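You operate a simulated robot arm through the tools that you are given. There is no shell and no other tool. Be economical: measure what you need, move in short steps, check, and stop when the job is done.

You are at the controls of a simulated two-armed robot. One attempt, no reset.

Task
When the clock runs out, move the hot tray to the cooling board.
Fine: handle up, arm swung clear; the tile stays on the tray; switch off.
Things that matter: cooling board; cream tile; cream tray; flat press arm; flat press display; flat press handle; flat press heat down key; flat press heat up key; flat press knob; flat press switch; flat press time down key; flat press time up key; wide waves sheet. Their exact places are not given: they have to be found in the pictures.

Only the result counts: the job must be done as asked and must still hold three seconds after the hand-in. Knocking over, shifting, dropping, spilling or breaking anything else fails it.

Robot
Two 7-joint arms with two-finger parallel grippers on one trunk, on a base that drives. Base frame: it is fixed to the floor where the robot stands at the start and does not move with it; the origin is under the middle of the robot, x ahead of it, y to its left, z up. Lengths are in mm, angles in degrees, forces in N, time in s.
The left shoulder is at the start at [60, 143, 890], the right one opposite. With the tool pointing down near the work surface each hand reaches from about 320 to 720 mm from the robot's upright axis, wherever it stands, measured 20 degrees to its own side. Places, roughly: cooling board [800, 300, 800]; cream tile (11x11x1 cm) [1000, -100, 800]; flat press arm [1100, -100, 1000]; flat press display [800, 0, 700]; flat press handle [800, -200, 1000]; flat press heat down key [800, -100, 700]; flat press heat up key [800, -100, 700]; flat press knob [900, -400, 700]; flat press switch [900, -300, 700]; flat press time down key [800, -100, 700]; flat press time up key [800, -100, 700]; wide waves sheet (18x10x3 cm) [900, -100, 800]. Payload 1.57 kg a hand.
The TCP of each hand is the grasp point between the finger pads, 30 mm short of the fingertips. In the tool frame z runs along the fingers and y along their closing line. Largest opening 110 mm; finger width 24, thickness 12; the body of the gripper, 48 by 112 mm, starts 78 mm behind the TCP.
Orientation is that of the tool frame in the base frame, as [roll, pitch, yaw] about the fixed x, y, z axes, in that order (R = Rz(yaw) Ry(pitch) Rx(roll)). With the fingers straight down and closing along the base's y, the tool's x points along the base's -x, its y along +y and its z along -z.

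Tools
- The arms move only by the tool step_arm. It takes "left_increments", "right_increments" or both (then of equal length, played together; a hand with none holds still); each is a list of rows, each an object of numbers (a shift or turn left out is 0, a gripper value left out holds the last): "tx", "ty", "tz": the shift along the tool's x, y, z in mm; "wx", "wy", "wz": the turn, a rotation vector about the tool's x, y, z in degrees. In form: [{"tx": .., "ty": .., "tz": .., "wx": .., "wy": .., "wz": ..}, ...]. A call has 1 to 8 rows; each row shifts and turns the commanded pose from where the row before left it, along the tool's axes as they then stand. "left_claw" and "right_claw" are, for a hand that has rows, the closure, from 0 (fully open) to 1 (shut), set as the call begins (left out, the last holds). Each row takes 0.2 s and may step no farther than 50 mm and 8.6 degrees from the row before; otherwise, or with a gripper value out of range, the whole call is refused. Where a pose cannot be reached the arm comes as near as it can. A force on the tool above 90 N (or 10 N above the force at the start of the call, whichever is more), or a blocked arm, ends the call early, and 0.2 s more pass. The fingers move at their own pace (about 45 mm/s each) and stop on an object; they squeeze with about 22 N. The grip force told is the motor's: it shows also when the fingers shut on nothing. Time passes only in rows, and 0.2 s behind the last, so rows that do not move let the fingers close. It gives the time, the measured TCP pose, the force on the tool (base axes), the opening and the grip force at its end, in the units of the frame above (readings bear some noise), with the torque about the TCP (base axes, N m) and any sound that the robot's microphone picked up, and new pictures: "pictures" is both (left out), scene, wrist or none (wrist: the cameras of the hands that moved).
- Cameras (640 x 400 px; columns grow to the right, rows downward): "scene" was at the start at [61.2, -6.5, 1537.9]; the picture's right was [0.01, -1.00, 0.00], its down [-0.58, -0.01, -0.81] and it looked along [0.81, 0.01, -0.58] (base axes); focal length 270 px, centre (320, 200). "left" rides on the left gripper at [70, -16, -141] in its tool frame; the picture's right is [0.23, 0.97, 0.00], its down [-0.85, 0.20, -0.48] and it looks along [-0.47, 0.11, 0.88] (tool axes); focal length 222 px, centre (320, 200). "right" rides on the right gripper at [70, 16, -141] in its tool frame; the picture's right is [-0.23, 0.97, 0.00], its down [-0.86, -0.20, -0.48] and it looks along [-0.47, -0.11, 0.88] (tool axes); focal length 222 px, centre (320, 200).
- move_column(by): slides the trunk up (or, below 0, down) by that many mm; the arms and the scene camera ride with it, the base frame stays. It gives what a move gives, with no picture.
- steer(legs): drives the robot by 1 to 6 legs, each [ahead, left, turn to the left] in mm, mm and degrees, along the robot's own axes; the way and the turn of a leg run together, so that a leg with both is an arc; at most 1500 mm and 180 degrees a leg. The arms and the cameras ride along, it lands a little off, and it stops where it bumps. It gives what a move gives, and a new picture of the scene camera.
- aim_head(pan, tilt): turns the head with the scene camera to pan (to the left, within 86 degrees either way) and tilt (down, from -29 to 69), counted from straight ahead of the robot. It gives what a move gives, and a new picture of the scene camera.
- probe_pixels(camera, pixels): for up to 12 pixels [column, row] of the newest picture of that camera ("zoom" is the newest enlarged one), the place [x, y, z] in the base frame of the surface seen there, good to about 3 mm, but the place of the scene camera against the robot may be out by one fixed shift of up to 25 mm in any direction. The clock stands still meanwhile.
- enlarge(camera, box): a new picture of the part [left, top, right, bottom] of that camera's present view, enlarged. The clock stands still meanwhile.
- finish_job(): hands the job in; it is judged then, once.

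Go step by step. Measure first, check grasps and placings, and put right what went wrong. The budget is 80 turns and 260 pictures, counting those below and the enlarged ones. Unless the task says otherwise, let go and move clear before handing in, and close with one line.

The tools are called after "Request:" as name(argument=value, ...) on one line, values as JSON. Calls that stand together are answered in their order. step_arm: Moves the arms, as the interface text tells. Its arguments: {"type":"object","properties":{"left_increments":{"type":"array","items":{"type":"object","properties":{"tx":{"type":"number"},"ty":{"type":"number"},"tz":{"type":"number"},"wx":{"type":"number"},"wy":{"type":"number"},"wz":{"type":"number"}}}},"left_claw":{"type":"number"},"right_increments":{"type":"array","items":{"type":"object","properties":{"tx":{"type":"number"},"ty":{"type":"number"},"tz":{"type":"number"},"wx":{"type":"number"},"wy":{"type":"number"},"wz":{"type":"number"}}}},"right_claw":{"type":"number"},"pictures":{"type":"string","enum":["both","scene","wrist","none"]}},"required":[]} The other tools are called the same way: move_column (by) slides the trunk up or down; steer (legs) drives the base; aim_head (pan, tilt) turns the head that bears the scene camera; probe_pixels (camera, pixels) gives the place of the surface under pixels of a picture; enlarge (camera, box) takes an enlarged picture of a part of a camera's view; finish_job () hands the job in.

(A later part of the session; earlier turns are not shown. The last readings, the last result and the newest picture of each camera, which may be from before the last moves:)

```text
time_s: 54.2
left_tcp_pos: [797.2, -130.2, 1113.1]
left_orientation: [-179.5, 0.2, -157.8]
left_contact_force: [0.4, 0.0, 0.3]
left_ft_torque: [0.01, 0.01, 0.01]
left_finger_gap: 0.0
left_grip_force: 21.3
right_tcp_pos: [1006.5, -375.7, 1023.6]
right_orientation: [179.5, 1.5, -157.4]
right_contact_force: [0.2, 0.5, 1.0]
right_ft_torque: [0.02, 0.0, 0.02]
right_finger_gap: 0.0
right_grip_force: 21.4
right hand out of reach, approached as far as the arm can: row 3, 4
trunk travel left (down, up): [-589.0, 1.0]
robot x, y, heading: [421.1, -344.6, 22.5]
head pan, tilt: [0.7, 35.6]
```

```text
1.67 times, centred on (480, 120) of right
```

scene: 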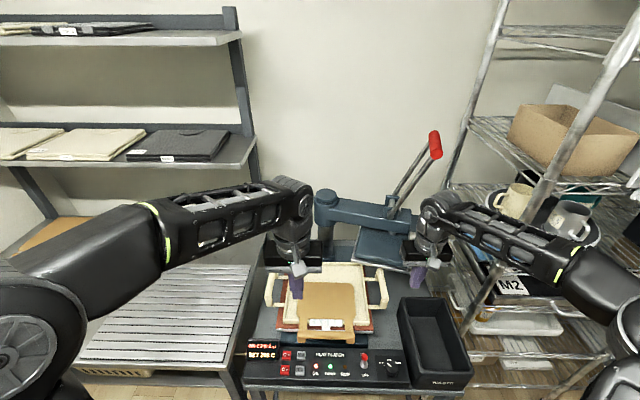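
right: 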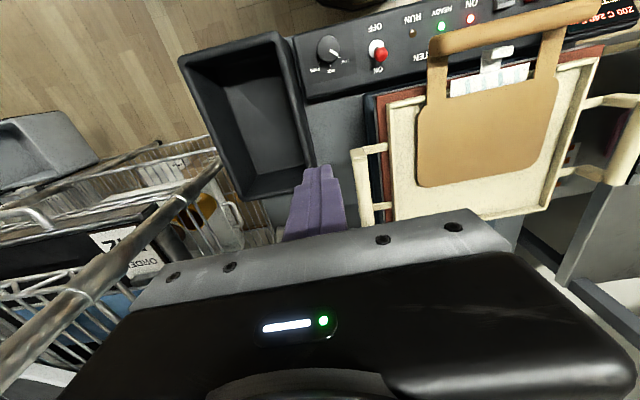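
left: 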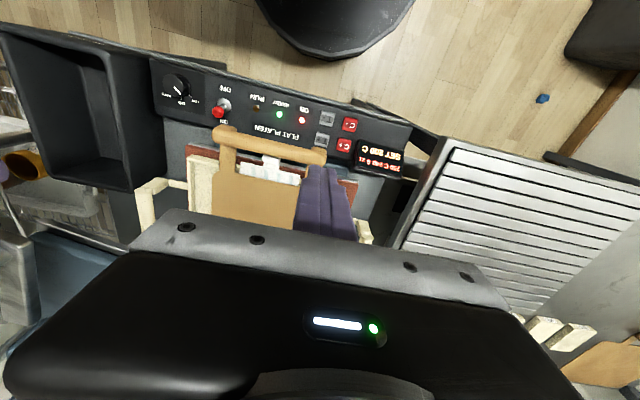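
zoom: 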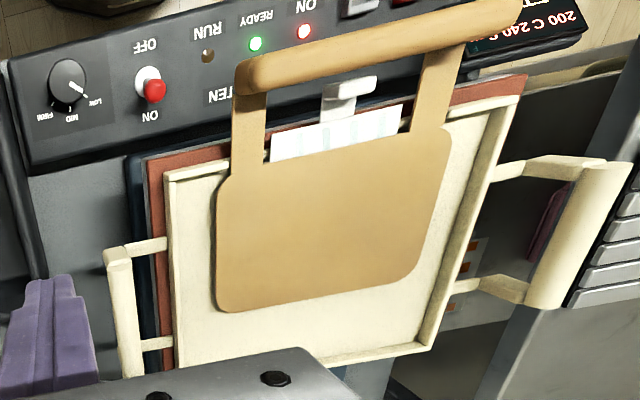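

The ball (about 1088,-360) now sits right where the right gripper body must come down on the handle, so the arm must swing further. I'll pitch the right hand 45° forward for extra reach, open it, and prepare to grasp the ball.

Request:
step_arm(right_claw=0, right_increments=[{"tx": 20, "wy": -7.5}, {"wy": -7.5}, {"wy": -7.5}, {"wy": -7.5}, {"wy": -7.5}, {"wy": -7.5}, {"tx": -5, "tz": -5}], pictures="both")

```text
time_s: 55.8
left_tcp_pos: [797.4, -129.9, 1112.6]
left_orientation: [-179.5, 0.3, -157.8]
left_contact_force: [0.7, -0.1, 0.5]
left_ft_torque: [-0.03, 0.02, 0.01]
left_finger_gap: 0.3
left_grip_force: 21.5
right_tcp_pos: [987.5, -381.9, 1031.0]
right_orientation: [179.5, 46.2, -157.7]
right_contact_force: [-0.2, 0.8, 0.7]
right_ft_torque: [-0.04, 0.0, 0.02]
right_finger_gap: 110.3
right_grip_force: 0.1
trunk travel left (down, up): [-589.0, 1.0]
robot x, y, heading: [423.9, -347.6, 22.5]
head pan, tilt: [0.7, 35.6]
```

scene: 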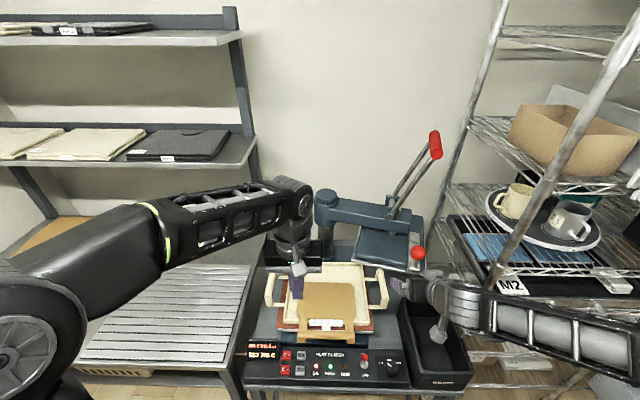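
right: 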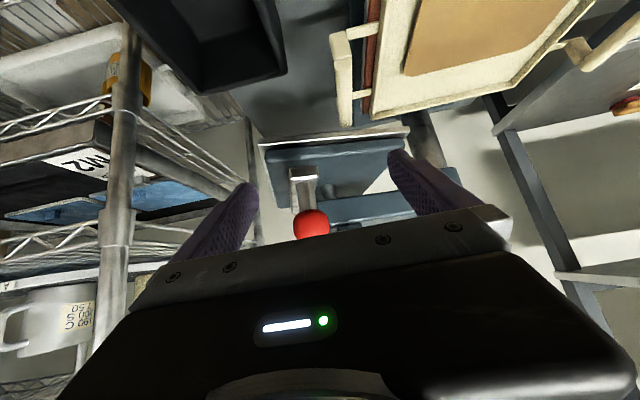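

The ball shows between the open fingers at (312,222). I'll probe it.

Request:
probe_pixels(camera="right", pixels=[[312, 222], [296, 222], [327, 222], [304, 185], [220, 225], [435, 185]])

```text
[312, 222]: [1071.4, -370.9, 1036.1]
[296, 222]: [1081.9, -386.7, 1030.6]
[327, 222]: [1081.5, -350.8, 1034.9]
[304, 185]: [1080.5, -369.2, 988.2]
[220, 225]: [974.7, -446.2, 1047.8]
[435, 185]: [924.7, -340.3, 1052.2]
```

Request:
step_arm(right_increments=[{"tx": -23, "tz": 22, "ty": -12}, {"tx": -23, "tz": 22, "ty": -11}, {"tx": -23, "tz": 22}], pictures="wrist")

```text
time_s: 56.6
left_tcp_pos: [797.6, -128.6, 1112.8]
left_orientation: [-179.4, 0.1, -157.8]
left_contact_force: [0.6, -0.1, -0.5]
left_ft_torque: [-0.01, -0.01, -0.03]
left_finger_gap: 0.1
left_grip_force: 20.9
right_tcp_pos: [1087.2, -367.4, 1036.0]
right_orientation: [179.6, 46.1, -157.7]
right_contact_force: [0.2, -0.5, -0.9]
right_ft_torque: [0.05, 0.02, -0.01]
right_finger_gap: 110.2
right_grip_force: 0.2
trunk travel left (down, up): [-589.0, 1.0]
robot x, y, heading: [420.1, -349.8, 22.7]
head pan, tilt: [0.7, 35.6]
```

right: 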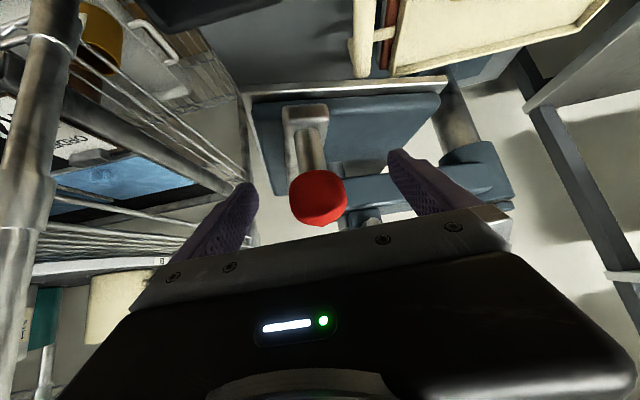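

Request:
step_arm(right_claw=1, right_increments=[{}, {}, {}, {}, {"tx": -20.6, "tz": 21.5, "ty": -27.4}, {"tx": -22.4, "tz": 23.4, "ty": -23.6}], pictures="none")

Request:
step_arm(right_increments=[{"tx": -24.2, "tz": 25.2, "ty": -20}, {"tx": -12.5, "tz": 13, "ty": -8.5}], pictures="both")

```text
time_s: 58.0
left_tcp_pos: [798.9, -130.5, 1112.3]
left_orientation: [-179.6, 0.3, -157.8]
left_contact_force: [-0.6, 1.1, -0.2]
left_ft_torque: [-0.04, 0.0, 0.0]
left_finger_gap: 0.3
left_grip_force: 21.1
right_tcp_pos: [1165.3, -392.9, 1034.7]
right_orientation: [179.6, 46.3, -157.8]
right_contact_force: [1.6, -4.5, -0.6]
right_ft_torque: [0.3, -0.63, 0.13]
right_finger_gap: 41.3
right_grip_force: 32.7
trunk travel left (down, up): [-589.0, 1.0]
robot x, y, heading: [419.1, -344.7, 22.6]
head pan, tilt: [0.7, 35.6]
```

```text
time_s: 58.6
left_tcp_pos: [794.8, -130.3, 1114.1]
left_orientation: [-179.6, 0.3, -157.9]
left_contact_force: [0.4, 0.6, 0.5]
left_ft_torque: [0.01, -0.02, -0.05]
left_finger_gap: 0.2
left_grip_force: 21.5
right_tcp_pos: [1220.8, -399.9, 1035.1]
right_orientation: [179.4, 46.1, -157.9]
right_contact_force: [-22.3, -9.7, -0.4]
right_ft_torque: [-0.14, -0.82, -0.74]
right_finger_gap: 41.2
right_grip_force: 45.0
trunk travel left (down, up): [-589.0, 1.0]
robot x, y, heading: [421.2, -345.1, 22.5]
head pan, tilt: [0.7, 35.6]
```

scene: 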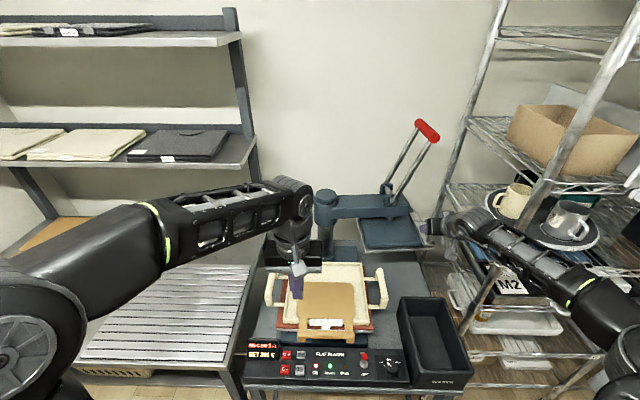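
right: 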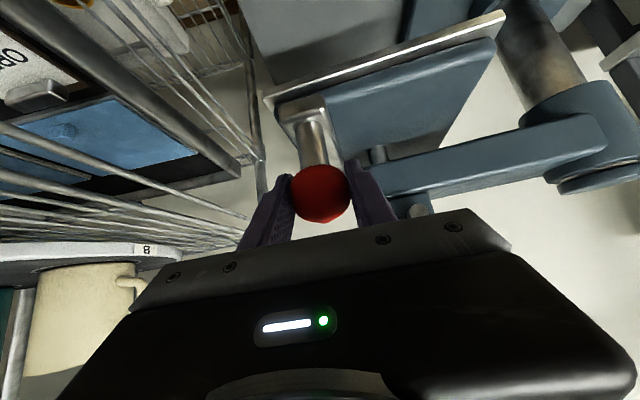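

The arm is now swung about 96° and fully clear of the tray. I'll release the ball, back the right hand out, and turn it to point down again.

Request:
step_arm(right_claw=0, right_increments=[{}, {}, {}, {"tx": 25, "tz": -26}, {"tx": 25, "tz": -26}, {"tx": 25, "tz": -26}, {"tx": 25, "tz": -26}, {"tx": 25, "tz": -26}], pictures="none")

Request:
step_arm(right_increments=[{"wy": 7.7, "ty": 25}, {"wy": 7.7, "ty": 25}, {"wy": 7.7, "ty": 25}, {"wy": 7.7}, {"wy": 7.7}, {"wy": 7.6}], left_increments=[{"ty": 40}, {"ty": 40}, {"ty": 40}, {"ty": 0}, {"ty": 0}, {"ty": 0}], left_claw=0, pictures="both")

```text
time_s: 60.4
left_tcp_pos: [795.8, -130.3, 1113.9]
left_orientation: [-179.5, 0.2, -157.7]
left_contact_force: [-0.7, -0.6, 0.3]
left_ft_torque: [0.01, 0.03, 0.02]
left_finger_gap: 0.0
left_grip_force: 21.5
right_tcp_pos: [1055.2, -467.0, 1034.7]
right_orientation: [179.5, 46.2, -157.7]
right_contact_force: [0.2, -0.6, -0.4]
right_ft_torque: [-0.05, -0.02, -0.04]
right_finger_gap: 110.0
right_grip_force: 0.1
trunk travel left (down, up): [-589.0, 1.0]
robot x, y, heading: [421.8, -343.2, 22.4]
head pan, tilt: [0.7, 35.6]
```

```text
time_s: 61.8
left_tcp_pos: [750.9, -19.8, 1110.8]
left_orientation: [-179.5, 0.1, -157.8]
left_contact_force: [0.2, -0.2, -0.7]
left_ft_torque: [-0.01, -0.04, 0.01]
left_finger_gap: 110.0
left_grip_force: 0.0
right_tcp_pos: [1021.9, -402.6, 1032.2]
right_orientation: [179.6, 0.2, -157.3]
right_contact_force: [0.5, 0.2, 0.3]
right_ft_torque: [0.03, 0.01, 0.03]
right_finger_gap: 109.9
right_grip_force: 0.0
right hand out of reach, approached as far as the arm can: row 6
trunk travel left (down, up): [-589.0, 1.0]
robot x, y, heading: [421.6, -349.3, 22.6]
head pan, tilt: [0.7, 35.6]
```

scene: 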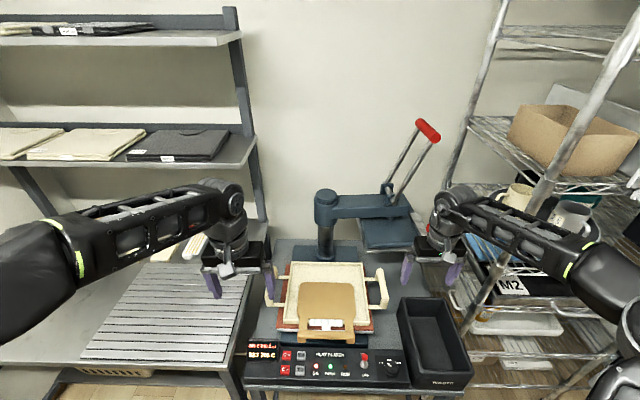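
right: 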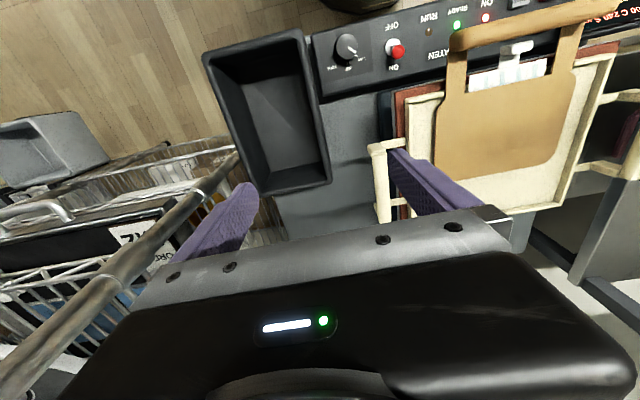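
left: 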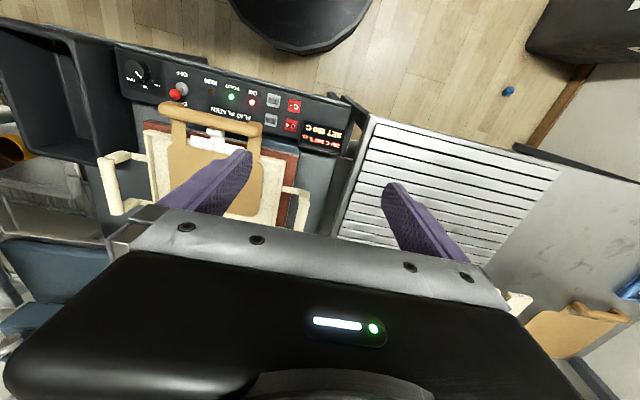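

The way is clear now. I'll probe both handles from the wrist cameras.

Request:
probe_pixels(camera="left", pixels=[[304, 195], [300, 210], [297, 225], [285, 188], [108, 170], [116, 200], [120, 157], [270, 200], [175, 92]])

Request:
probe_pixels(camera="right", pixels=[[373, 150], [378, 180], [383, 213], [395, 146], [624, 98], [612, 170], [398, 50], [415, 100], [400, 205]])

Request:
enlarge(camera="left", box=[90, 60, 350, 250])

```text
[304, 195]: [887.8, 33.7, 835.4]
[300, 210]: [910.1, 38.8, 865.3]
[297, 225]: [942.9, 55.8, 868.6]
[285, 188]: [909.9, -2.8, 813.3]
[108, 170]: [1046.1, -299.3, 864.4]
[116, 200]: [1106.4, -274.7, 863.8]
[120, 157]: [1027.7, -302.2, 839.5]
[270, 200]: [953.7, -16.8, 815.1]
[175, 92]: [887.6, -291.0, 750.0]
```

```text
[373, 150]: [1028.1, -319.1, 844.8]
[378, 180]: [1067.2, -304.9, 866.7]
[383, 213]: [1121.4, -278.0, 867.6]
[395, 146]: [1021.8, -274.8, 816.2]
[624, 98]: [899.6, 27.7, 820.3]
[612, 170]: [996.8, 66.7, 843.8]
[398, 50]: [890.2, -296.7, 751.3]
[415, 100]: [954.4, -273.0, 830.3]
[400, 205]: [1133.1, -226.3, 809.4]
```

```text
2.11 times, centred on (220, 155) of left
```

zoom: 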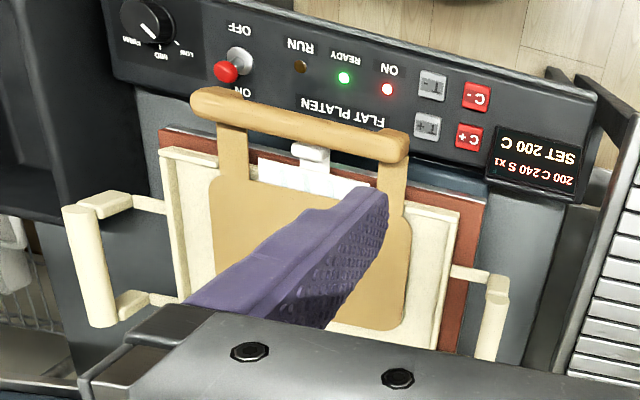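

Both bars are located: left mid about (940,54), right mid about (1077,-294), top z 867. I'll bring both hands above the bars with the fingers opened to 70 mm.

Request:
step_arm(left_claw=0.36, right_claw=0.36, left_increments=[{"tx": -40, "tz": 26}, {"tx": -40, "tz": 26, "ty": -2}, {"tx": -40, "tz": 26, "ty": -2}, {"tx": -40, "tz": 26}, {"tx": -43, "tz": 26}], right_increments=[{"tx": -18.5, "ty": 16, "tz": 12}, {"tx": -18.5, "ty": 16, "tz": 12}, {"tx": -18.5, "ty": 16, "tz": 12}, {"tx": -18.5, "ty": 16, "tz": 12}, {"tx": -18.5, "ty": 16, "tz": 12}], pictures="both")

```text
refused: row 5 steps farther than a row can; nothing moved
```

Request:
step_arm(left_claw=0.36, right_claw=0.36, left_increments=[{"tx": -41, "tz": 26}, {"tx": -41, "tz": 26, "ty": -2}, {"tx": -41, "tz": 26, "ty": -2}, {"tx": -40, "tz": 26}, {"tx": -40, "tz": 26}], right_increments=[{"tx": -18.5, "ty": 16, "tz": 12}, {"tx": -18.5, "ty": 16, "tz": 12}, {"tx": -18.5, "ty": 16, "tz": 12}, {"tx": -18.5, "ty": 16, "tz": 12}, {"tx": -18.5, "ty": 16, "tz": 12}], pictures="both")

```text
time_s: 63.0
left_tcp_pos: [944.7, 56.1, 980.5]
left_orientation: [-179.4, 0.2, -157.8]
left_contact_force: [0.5, 0.4, -0.7]
left_ft_torque: [-0.01, 0.01, -0.03]
left_finger_gap: 70.4
left_grip_force: 0.0
right_tcp_pos: [1014.1, -365.8, 946.3]
right_orientation: [179.5, 0.3, -157.3]
right_contact_force: [-0.1, 0.3, -0.6]
right_ft_torque: [-0.04, 0.03, 0.01]
right_finger_gap: 70.5
right_grip_force: 0.1
right hand out of reach, approached as far as the arm can: row 1, 2, 3, 4, 5
trunk travel left (down, up): [-589.0, 1.0]
robot x, y, heading: [419.6, -346.2, 22.3]
head pan, tilt: [0.7, 35.6]
```

scene: 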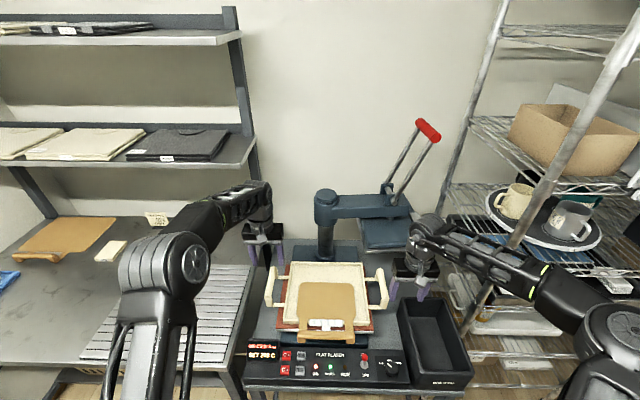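
right: 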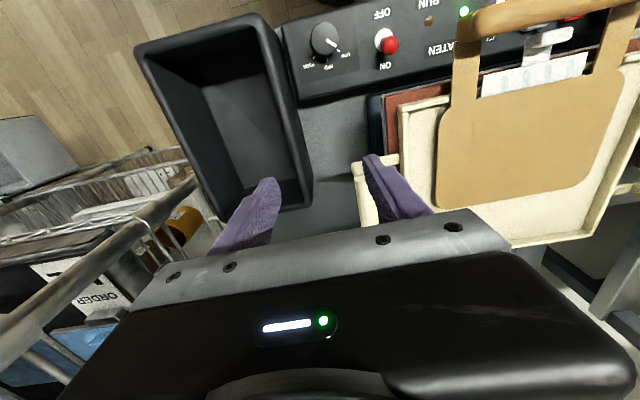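
left: 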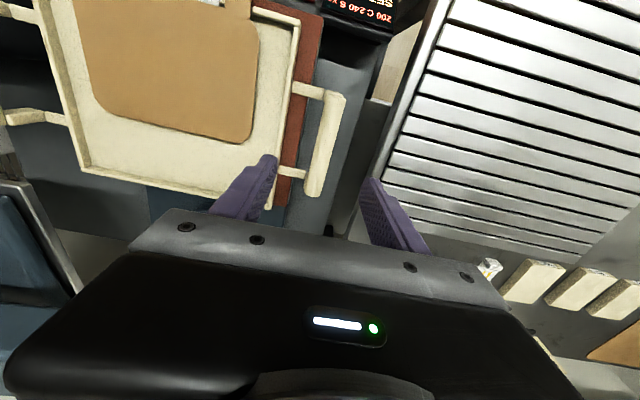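

The left hand is in place, but the right arm is stuck in a poor elbow posture at f≈542. I'll retract it and come forward again to let the posture recover.

Request:
step_arm(right_increments=[{"tx": 45, "tz": -15}, {"tx": 45, "tz": -15}, {"tx": 40, "tz": -15}, {"tx": 30, "ty": 20}, {"ty": 20, "tx": 10}, {"tx": -45}, {"tx": -45}, {"tx": -45}], pictures="scene")

```text
time_s: 64.8
left_tcp_pos: [944.4, 55.4, 981.3]
left_orientation: [-179.5, 0.1, -157.7]
left_contact_force: [0.4, 0.6, -0.5]
left_ft_torque: [-0.01, 0.02, 0.0]
left_finger_gap: 70.5
left_grip_force: 0.0
right_tcp_pos: [963.9, -343.7, 993.0]
right_orientation: [179.7, 0.2, -157.5]
right_contact_force: [0.3, 0.2, -0.6]
right_ft_torque: [-0.02, 0.03, -0.01]
right_finger_gap: 70.4
right_grip_force: 0.0
trunk travel left (down, up): [-589.0, 1.0]
robot x, y, heading: [421.9, -346.2, 22.5]
head pan, tilt: [0.7, 35.6]
```

scene: 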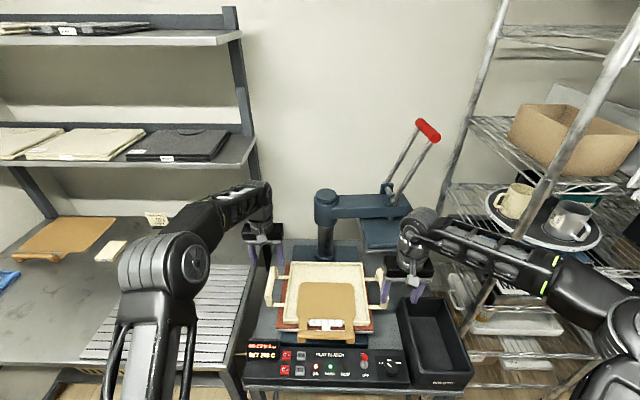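

Request:
step_arm(right_increments=[{"tx": -40}, {"tx": -40}, {"tx": -40}], pictures="none")

```text
time_s: 65.6
left_tcp_pos: [943.4, 56.0, 982.5]
left_orientation: [-179.6, 0.3, -157.8]
left_contact_force: [0.2, 0.1, 1.1]
left_ft_torque: [0.0, 0.02, 0.01]
left_finger_gap: 70.3
left_grip_force: 0.0
right_tcp_pos: [1012.1, -372.4, 976.4]
right_orientation: [179.4, 0.2, -157.2]
right_contact_force: [-0.1, 0.4, 0.6]
right_ft_torque: [-0.01, 0.03, -0.04]
right_finger_gap: 70.2
right_grip_force: 0.0
right hand out of reach, approached as far as the arm can: row 1, 2, 3
trunk travel left (down, up): [-589.0, 1.0]
robot x, y, heading: [418.5, -346.1, 22.3]
head pan, tilt: [0.7, 35.6]
```

The right arm can only reach farther when pitched, and it reached f≈700 at 45° before. I'll pitch the right hand 36° forward and hold the bar that way.

Request:
step_arm(right_increments=[{"wy": -7.2}, {"wy": -7.2}, {"wy": -7.2}, {"wy": -7.2}, {"wy": -7.2}], pictures="wrist")

```text
time_s: 66.8
left_tcp_pos: [943.6, 55.3, 981.7]
left_orientation: [-179.5, 0.2, -157.8]
left_contact_force: [0.4, -0.6, 0.8]
left_ft_torque: [0.02, -0.04, -0.02]
left_finger_gap: 70.2
left_grip_force: 0.1
right_tcp_pos: [1010.5, -371.7, 975.6]
right_orientation: [179.5, 36.2, -157.4]
right_contact_force: [-0.1, -0.7, -0.9]
right_ft_torque: [-0.02, -0.02, 0.02]
right_finger_gap: 70.6
right_grip_force: 0.0
trunk travel left (down, up): [-589.0, 1.0]
robot x, y, heading: [417.8, -345.3, 22.6]
head pan, tilt: [0.7, 35.6]
```

right: 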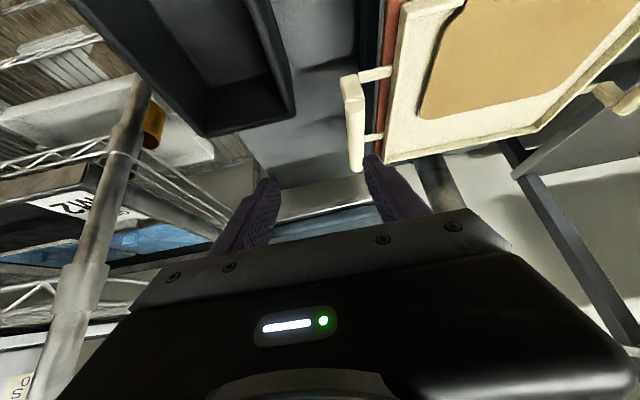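

Request:
probe_pixels(camera="right", pixels=[[352, 90], [354, 120], [357, 155], [350, 78], [357, 170], [380, 75], [375, 138], [420, 40]])

Request:
probe_pixels(camera="left", pixels=[[335, 105], [325, 140], [317, 180], [339, 97], [313, 192], [310, 93], [290, 174], [270, 150]])

```text
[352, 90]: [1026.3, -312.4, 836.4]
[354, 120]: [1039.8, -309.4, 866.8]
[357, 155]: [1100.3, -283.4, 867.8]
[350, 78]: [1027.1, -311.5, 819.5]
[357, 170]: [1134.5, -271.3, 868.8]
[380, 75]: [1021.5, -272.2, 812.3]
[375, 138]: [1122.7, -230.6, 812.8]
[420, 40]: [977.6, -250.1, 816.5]
```

```text
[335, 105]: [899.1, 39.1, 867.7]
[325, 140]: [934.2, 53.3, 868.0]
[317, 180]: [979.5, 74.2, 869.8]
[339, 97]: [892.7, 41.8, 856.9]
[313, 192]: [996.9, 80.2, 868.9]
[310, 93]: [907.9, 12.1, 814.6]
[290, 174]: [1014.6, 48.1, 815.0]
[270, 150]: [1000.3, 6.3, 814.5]
```

Request:
step_arm(right_increments=[{"tx": -26.2, "tz": 19.2, "ty": 15.2}, {"tx": -26.2, "tz": 19.2, "ty": 15.2}, {"tx": -26.2, "tz": 19.2, "ty": 15.2}], left_increments=[{"tz": 15}, {"tz": 15}, {"tz": 15, "ty": 2}], pictures="wrist")

```text
time_s: 67.6
left_tcp_pos: [942.8, 54.8, 937.3]
left_orientation: [-179.5, 0.0, -157.8]
left_contact_force: [0.5, 0.2, -0.7]
left_ft_torque: [-0.01, -0.01, 0.01]
left_finger_gap: 70.3
left_grip_force: 0.1
right_tcp_pos: [1084.5, -296.3, 975.6]
right_orientation: [179.6, 35.9, -157.6]
right_contact_force: [-0.7, 0.3, -0.2]
right_ft_torque: [0.02, 0.03, -0.01]
right_finger_gap: 70.5
right_grip_force: 0.2
trunk travel left (down, up): [-589.0, 1.0]
robot x, y, heading: [420.8, -345.3, 22.8]
head pan, tilt: [0.7, 35.6]
```

right: 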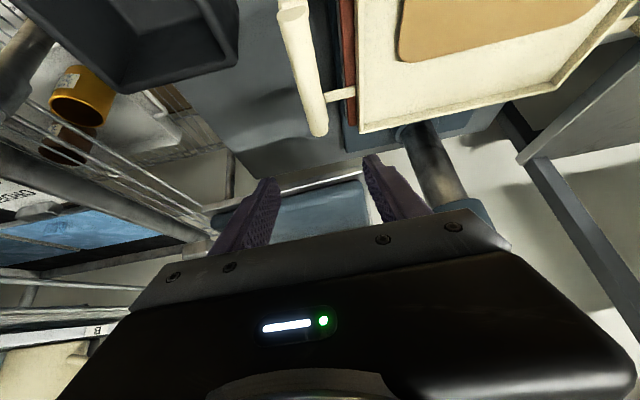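
left: 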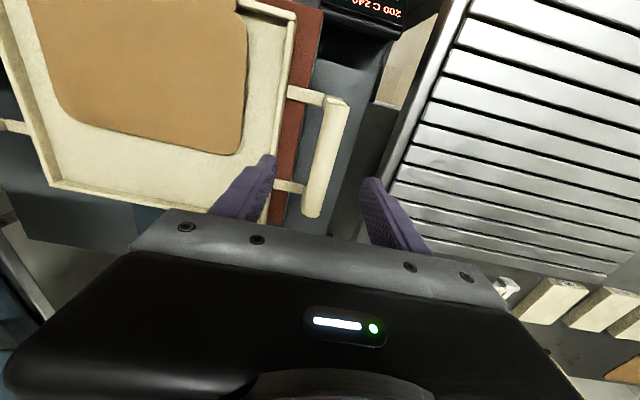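

Both bars are between the fingers in the wrist pictures. I'll descend with both hands to z≈859.

Request:
step_arm(right_increments=[{"tx": 23.2, "tz": 31.5, "ty": 4}, {"tx": 23.2, "tz": 31.5}, {"tx": 23, "tz": 31.3}], left_increments=[{"tz": 26, "ty": 3}, {"tz": 26}, {"tz": 26}], pictures="wrist")

```text
time_s: 68.4
left_tcp_pos: [940.8, 57.8, 858.8]
left_orientation: [-179.6, 0.0, -157.8]
left_contact_force: [-0.5, 0.4, -0.1]
left_ft_torque: [-0.03, 0.02, 0.04]
left_finger_gap: 70.2
left_grip_force: 0.0
right_tcp_pos: [1081.6, -291.4, 861.7]
right_orientation: [179.7, 36.1, -157.5]
right_contact_force: [0.6, -0.2, 0.5]
right_ft_torque: [0.0, -0.01, 0.0]
right_finger_gap: 70.3
right_grip_force: 0.1
trunk travel left (down, up): [-589.0, 1.0]
robot x, y, heading: [419.5, -344.8, 22.5]
head pan, tilt: [0.7, 35.6]
```

right: 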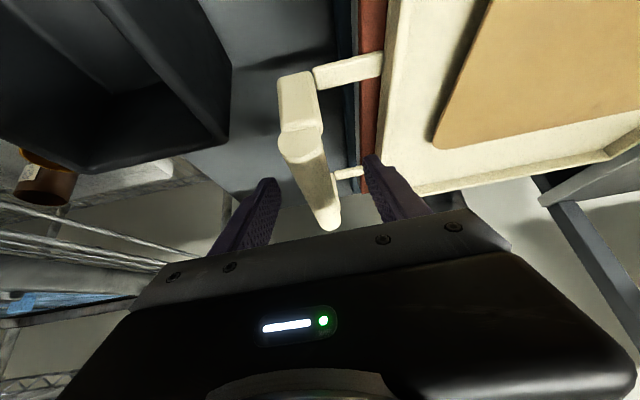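
left: 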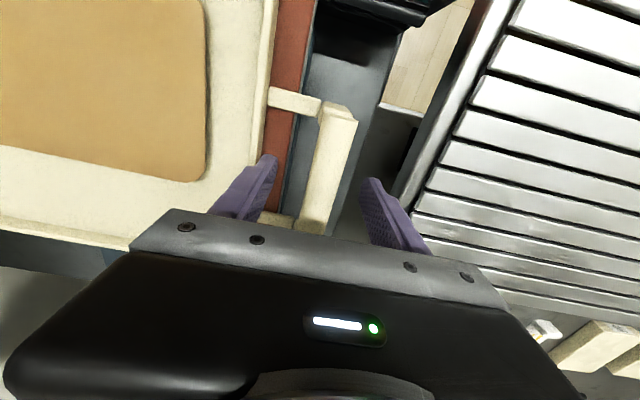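

Both bars sit between the fingers. I'll close both hands.

Request:
step_arm(left_claw=1, right_claw=1, left_increments=[{}, {}, {}, {}, {}], right_increments=[{}, {}, {}, {}, {}], pictures="wrist")

```text
time_s: 69.6
left_tcp_pos: [939.6, 57.6, 860.1]
left_orientation: [-179.5, 0.2, -157.9]
left_contact_force: [-3.0, 3.6, 0.7]
left_ft_torque: [0.0, -0.03, -0.29]
left_finger_gap: 21.9
left_grip_force: 22.0
right_tcp_pos: [1081.6, -291.9, 860.6]
right_orientation: [179.8, 36.2, -157.6]
right_contact_force: [2.2, -4.5, 0.1]
right_ft_torque: [0.0, 0.05, -0.62]
right_finger_gap: 22.0
right_grip_force: 22.2
trunk travel left (down, up): [-589.0, 1.0]
robot x, y, heading: [422.1, -343.4, 22.3]
head pan, tilt: [0.7, 35.6]
```

right: 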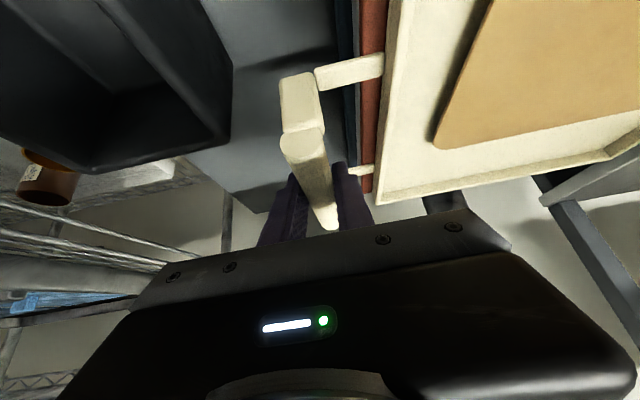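
left: 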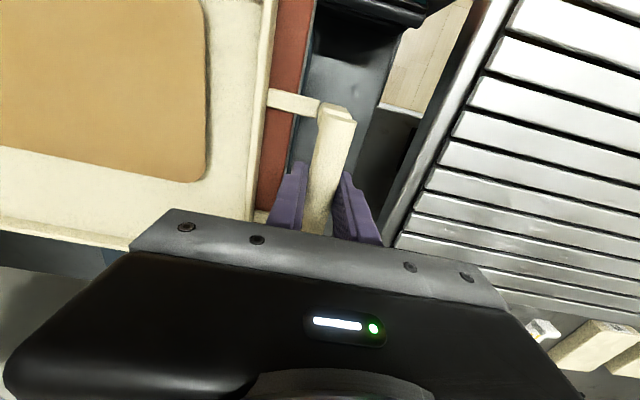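

Both grips are firm at 22 mm. I'll lift evenly by 16 mm first and check the load.

Request:
step_arm(left_increments=[{"tz": -4}, {"tz": -6}, {"tz": -6}], right_increments=[{"tz": -3.2, "tx": -2.4}, {"tz": -4.8, "tx": -3.5}, {"tz": -4.8, "tx": -3.5}], pictures="both")

```text
time_s: 70.4
left_tcp_pos: [941.7, 59.6, 875.0]
left_orientation: [-179.8, 0.0, -157.7]
left_contact_force: [-7.9, 12.7, -3.1]
left_ft_torque: [-0.01, 0.02, -0.37]
left_finger_gap: 21.7
left_grip_force: 22.1
right_tcp_pos: [1082.3, -291.9, 874.9]
right_orientation: [179.8, 36.0, -157.6]
right_contact_force: [8.2, -12.5, -2.9]
right_ft_torque: [0.01, -0.12, -0.62]
right_finger_gap: 21.9
right_grip_force: 22.5
trunk travel left (down, up): [-589.0, 1.0]
robot x, y, heading: [420.1, -346.5, 22.5]
head pan, tilt: [0.7, 35.6]
```

scene: 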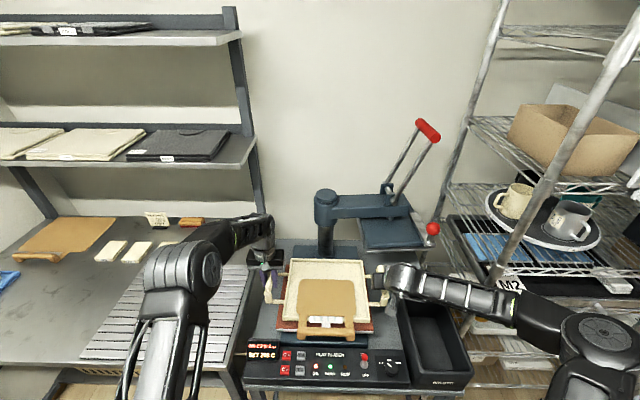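
right: 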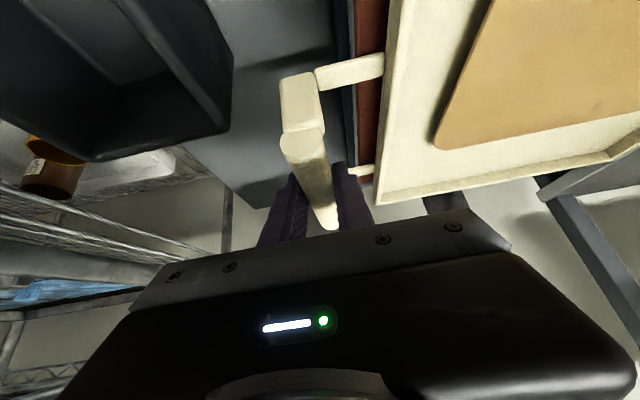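
left: 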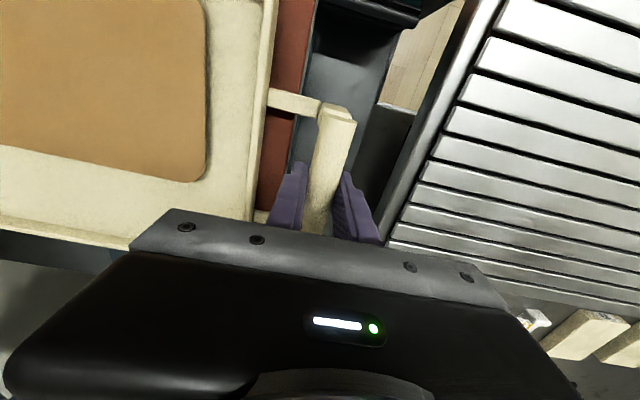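

The tray lifts level, about 3 N per hand. I'll ease the sideways tension and lift 32 mm more.

Request:
step_arm(left_increments=[{"tz": -8, "ty": -1}, {"tz": -8}, {"tz": -8}, {"tz": -8}], right_increments=[{"tz": -6.4, "tx": -4.7, "ty": 1}, {"tz": -6.4, "tx": -4.7}, {"tz": -6.4, "tx": -4.7}, {"tz": -6.4, "tx": -4.7}], pictures="scene")

Request:
enlarge(camera="scene", box=[230, 200, 440, 360])

```text
time_s: 71.4
left_tcp_pos: [940.3, 60.3, 905.8]
left_orientation: [-180.0, 0.2, -157.7]
left_contact_force: [-12.7, 23.2, -2.9]
left_ft_torque: [-0.05, -0.05, -0.36]
left_finger_gap: 21.9
left_grip_force: 21.7
right_tcp_pos: [1081.9, -289.9, 906.3]
right_orientation: [179.9, 36.0, -157.7]
right_contact_force: [11.0, -23.2, -3.7]
right_ft_torque: [-0.11, -0.13, -0.46]
right_finger_gap: 21.7
right_grip_force: 21.9
trunk travel left (down, up): [-589.0, 1.0]
robot x, y, heading: [424.0, -345.7, 22.2]
head pan, tilt: [0.7, 35.6]
```

scene: 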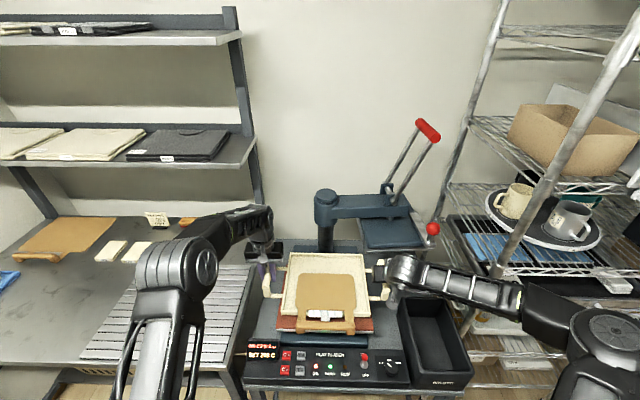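

```text
2.50 times, centred on (335, 280) of scene
```

zoom: 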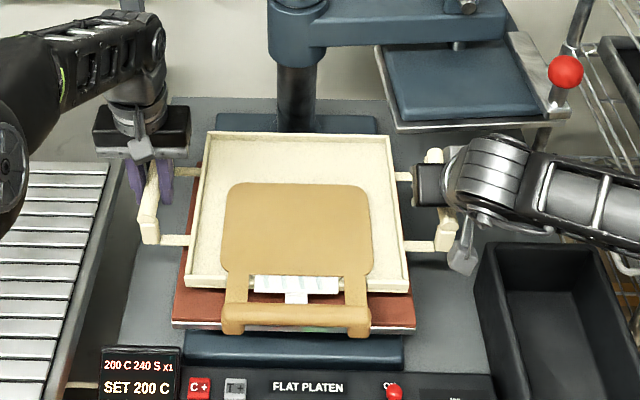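

The outward force means the hands are squeezing the tray, so I'll spread them by 4 mm in total. Then I'll drive 57 mm back and 490 mm left, toward the board's centre at about (771,316).

Request:
step_arm(left_increments=[{"ty": 1.5}, {"ty": 1}], right_increments=[{"ty": -1.5}, {"ty": -1}], pictures="none")

Request:
steer(legs=[[-57, 0, 0], [0, 160, 0], [0, 160, 0], [0, 165, 0]])

```text
time_s: 72.0
left_tcp_pos: [940.7, 59.5, 907.2]
left_orientation: [-179.7, 0.0, -157.8]
left_contact_force: [-9.7, 17.3, -4.0]
left_ft_torque: [0.16, -0.12, -0.25]
left_finger_gap: 21.5
left_grip_force: 21.7
right_tcp_pos: [1082.9, -289.6, 906.3]
right_orientation: [179.7, 36.0, -157.6]
right_contact_force: [8.9, -16.7, -3.9]
right_ft_torque: [0.05, 0.04, -0.62]
right_finger_gap: 21.7
right_grip_force: 21.8
trunk travel left (down, up): [-589.0, 1.0]
robot x, y, heading: [422.4, -345.1, 22.4]
head pan, tilt: [0.7, 35.6]
```

```text
time_s: 76.0
left_tcp_pos: [699.9, 487.0, 906.5]
left_orientation: [-179.5, 0.0, -157.3]
left_contact_force: [-9.3, 14.7, -2.9]
left_ft_torque: [-0.01, -0.11, -0.37]
left_finger_gap: 21.5
left_grip_force: 22.2
right_tcp_pos: [844.6, 137.9, 906.2]
right_orientation: [179.8, 36.2, -157.1]
right_contact_force: [8.4, -14.1, -4.0]
right_ft_torque: [-0.18, -0.05, -0.65]
right_finger_gap: 21.5
right_grip_force: 22.1
trunk travel left (down, up): [-589.0, 1.0]
robot x, y, heading: [182.3, 77.7, 23.1]
head pan, tilt: [0.7, 35.6]
```

scene: 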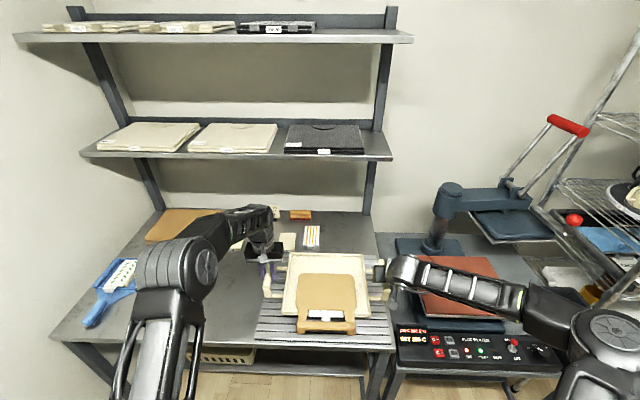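

The tray is over the board. I'll check its alignment.

Request:
enlarge(camera="scene", box=[230, 220, 420, 360])

Request:
probe_pixels(camera="scene", pixels=[[290, 258], [364, 258], [290, 312], [369, 313], [262, 330], [390, 335], [273, 262], [385, 290], [325, 325], [312, 245]])

```text
2.86 times, centred on (325, 290) of scene
```

zoom: 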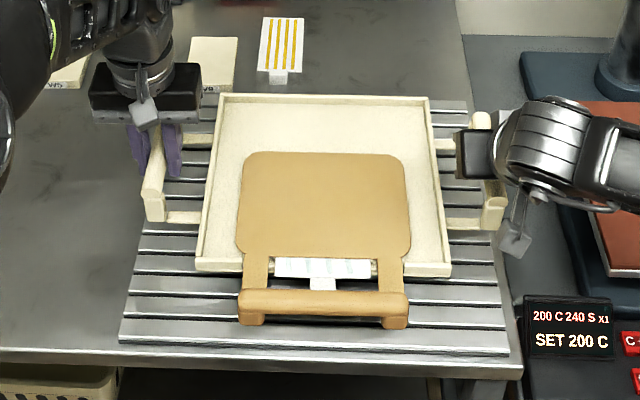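

```text
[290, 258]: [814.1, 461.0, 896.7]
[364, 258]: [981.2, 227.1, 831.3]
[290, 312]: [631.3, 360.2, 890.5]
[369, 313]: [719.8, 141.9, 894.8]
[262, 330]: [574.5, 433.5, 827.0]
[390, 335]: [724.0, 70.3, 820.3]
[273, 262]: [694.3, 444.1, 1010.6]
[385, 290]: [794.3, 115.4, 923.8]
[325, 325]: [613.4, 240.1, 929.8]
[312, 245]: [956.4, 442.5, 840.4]
```

The tray sits well within the board's bounds. I'll lower it 44 mm evenly, slowing at the end.

Request:
step_arm(left_increments=[{"tz": 10}, {"tz": 10}, {"tz": 10}, {"tz": 8}, {"tz": 4}, {"tz": 2}], right_increments=[{"tz": 8.07, "tx": 5.91}, {"tz": 8.07, "tx": 5.91}, {"tz": 8.07, "tx": 5.91}, {"tz": 6.46, "tx": 4.73}, {"tz": 3.2, "tx": 2.4}, {"tz": 1.6, "tx": 1.2}], pictures="none")

Request:
step_arm(left_increments=[{"tz": 2}, {"tz": 1.5}], right_increments=[{"tz": 1.6, "tx": 1.2}, {"tz": 1.2, "tx": 0.9}], pictures="both")

```text
time_s: 77.4
left_tcp_pos: [700.1, 485.5, 863.3]
left_orientation: [-179.6, 0.1, -157.2]
left_contact_force: [-0.7, -0.4, -3.3]
left_ft_torque: [-0.2, 0.19, -0.09]
left_finger_gap: 21.8
left_grip_force: 22.4
right_tcp_pos: [845.8, 137.2, 863.5]
right_orientation: [179.8, 36.3, -157.1]
right_contact_force: [2.7, -1.1, 10.8]
right_ft_torque: [-0.18, 0.49, -0.46]
right_finger_gap: 21.8
right_grip_force: 22.0
trunk travel left (down, up): [-589.0, 1.0]
robot x, y, heading: [183.1, 76.2, 23.1]
head pan, tilt: [0.7, 35.6]
```

```text
time_s: 78.0
left_tcp_pos: [699.6, 486.3, 863.1]
left_orientation: [-179.6, 0.4, -157.2]
left_contact_force: [-4.3, 4.7, 9.7]
left_ft_torque: [-0.13, 0.39, -0.17]
left_finger_gap: 21.6
left_grip_force: 22.4
right_tcp_pos: [846.6, 137.5, 862.6]
right_orientation: [179.9, 36.6, -157.0]
right_contact_force: [16.8, -0.9, 26.7]
right_ft_torque: [-0.02, 0.05, -0.41]
right_finger_gap: 22.0
right_grip_force: 22.0
trunk travel left (down, up): [-589.0, 1.0]
robot x, y, heading: [187.1, 74.0, 22.8]
head pan, tilt: [0.7, 35.6]
```

scene: 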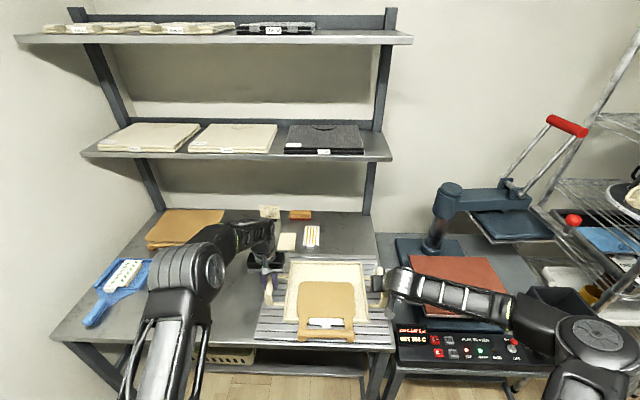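
right: 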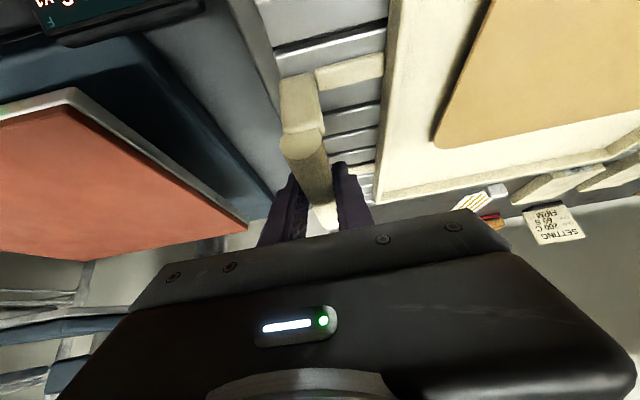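
left: 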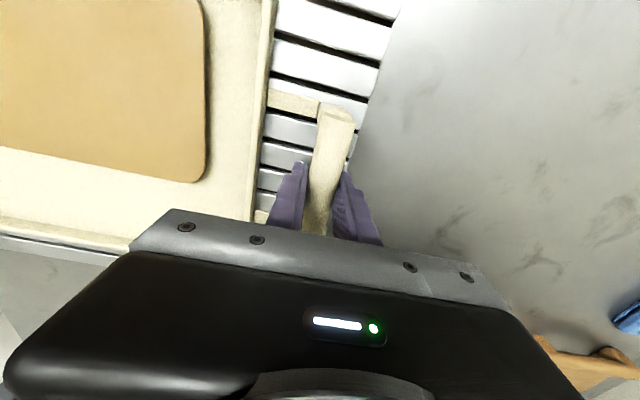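

The tray is down on the board, with upward contact force on both hands. I'll release with partly opened fingers and raise both hands straight up.

Request:
step_arm(left_claw=0.4, right_claw=0.4, left_increments=[{"tz": -1}, {}, {}, {}], right_increments=[{"tz": -1.2, "tx": -0.9}, {}, {}, {}], pictures="none")

Request:
step_arm(left_increments=[{"tz": -20}, {"tz": -30}, {"tz": -40}, {"tz": -40}], right_increments=[{"tz": -16.1, "tx": -11.8}, {"tz": -24.2, "tx": -17.7}, {"tz": -32.3, "tx": -23.6}, {"tz": -32.3, "tx": -23.6}], pictures="both")

```text
time_s: 79.0
left_tcp_pos: [698.8, 485.1, 860.7]
left_orientation: [-179.6, 0.2, -157.4]
left_contact_force: [0.3, -0.3, 0.4]
left_ft_torque: [-0.06, -0.01, -0.01]
left_finger_gap: 65.9
left_grip_force: 0.0
right_tcp_pos: [844.7, 136.5, 859.4]
right_orientation: [179.6, 36.1, -157.0]
right_contact_force: [-0.8, -0.7, 0.2]
right_ft_torque: [-0.01, 0.0, -0.03]
right_finger_gap: 66.0
right_grip_force: 0.0
trunk travel left (down, up): [-589.0, 1.0]
robot x, y, heading: [183.7, 80.3, 22.8]
head pan, tilt: [0.7, 35.6]
```

```text
time_s: 80.0
left_tcp_pos: [695.1, 486.6, 990.6]
left_orientation: [-179.6, 0.2, -157.3]
left_contact_force: [0.2, 0.9, 0.7]
left_ft_torque: [0.01, -0.01, -0.02]
left_finger_gap: 66.2
left_grip_force: 0.0
right_tcp_pos: [843.7, 137.5, 993.9]
right_orientation: [179.6, 36.0, -157.2]
right_contact_force: [0.1, -0.5, -1.0]
right_ft_torque: [-0.01, 0.01, -0.01]
right_finger_gap: 66.0
right_grip_force: 0.1
trunk travel left (down, up): [-589.0, 1.0]
robot x, y, heading: [181.4, 75.5, 22.9]
head pan, tilt: [0.7, 35.6]
```

scene: 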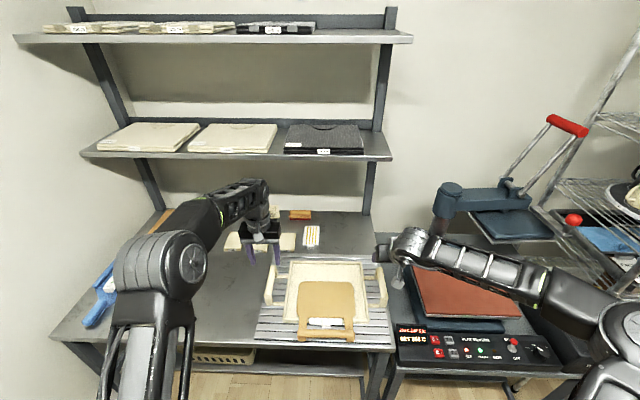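
right: 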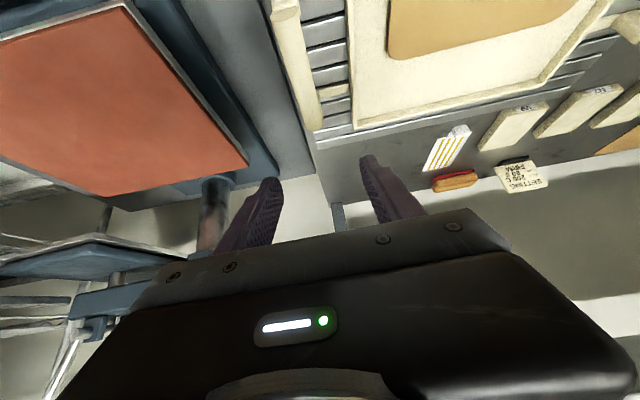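
left: 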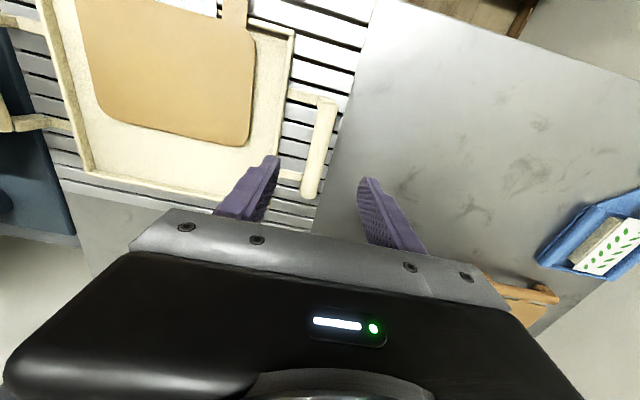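

The tray rests on the cooling board. Next is the switch at about (888,-293,750): I'll drive right, then retract and straighten the right hand.

Request:
steer(legs=[[0, -405, 0], [20, 0, 0]])

Request:
step_arm(right_increments=[{"tz": -26.6, "tx": 36.3}, {"tz": -26.6, "tx": 36.3}, {"tz": -26.6, "tx": 36.3}, {"wy": 7.2}, {"wy": 7.2}, {"wy": 7.2}, {"wy": 7.2}, {"wy": 7.2}], pictures="both")

```text
time_s: 82.9
left_tcp_pos: [872.1, 126.1, 989.5]
left_orientation: [-179.6, 0.1, -156.8]
left_contact_force: [0.0, -0.1, -0.9]
left_ft_torque: [-0.02, 0.02, 0.01]
left_finger_gap: 66.3
left_grip_force: 0.1
right_tcp_pos: [1021.3, -221.1, 991.2]
right_orientation: [179.5, 35.9, -156.6]
right_contact_force: [0.2, 0.9, -0.3]
right_ft_torque: [-0.02, -0.06, 0.01]
right_finger_gap: 66.1
right_grip_force: 0.0
trunk travel left (down, up): [-589.0, 1.0]
robot x, y, heading: [359.7, -286.7, 23.2]
head pan, tilt: [0.7, 35.6]
```

scene: 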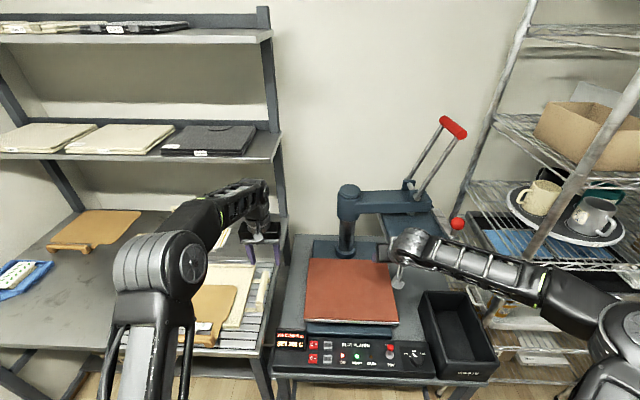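

```text
time_s: 84.7
left_tcp_pos: [869.7, 125.7, 989.3]
left_orientation: [-179.6, 0.0, -156.9]
left_contact_force: [-0.2, 0.1, -1.2]
left_ft_torque: [-0.04, -0.01, -0.02]
left_finger_gap: 66.4
left_grip_force: 0.0
right_tcp_pos: [895.4, -276.5, 992.2]
right_orientation: [179.7, 0.0, -156.6]
right_contact_force: [-0.7, 0.1, 0.6]
right_ft_torque: [-0.04, 0.01, 0.01]
right_finger_gap: 66.0
right_grip_force: 0.1
trunk travel left (down, up): [-589.0, 1.0]
robot x, y, heading: [363.6, -287.4, 23.1]
head pan, tilt: [0.7, 35.6]
```

scene: 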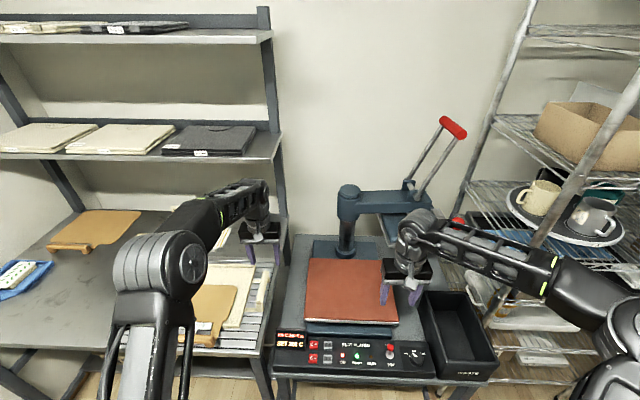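
right: 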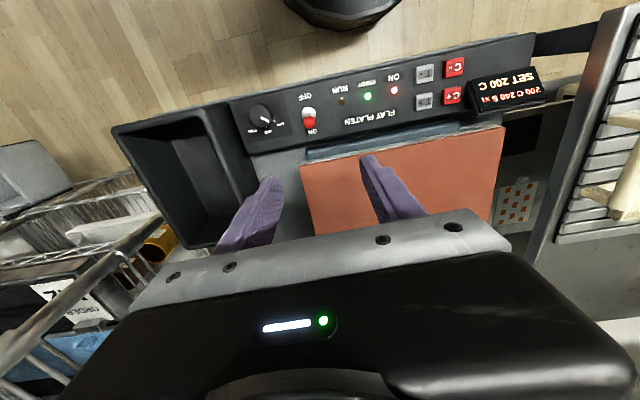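

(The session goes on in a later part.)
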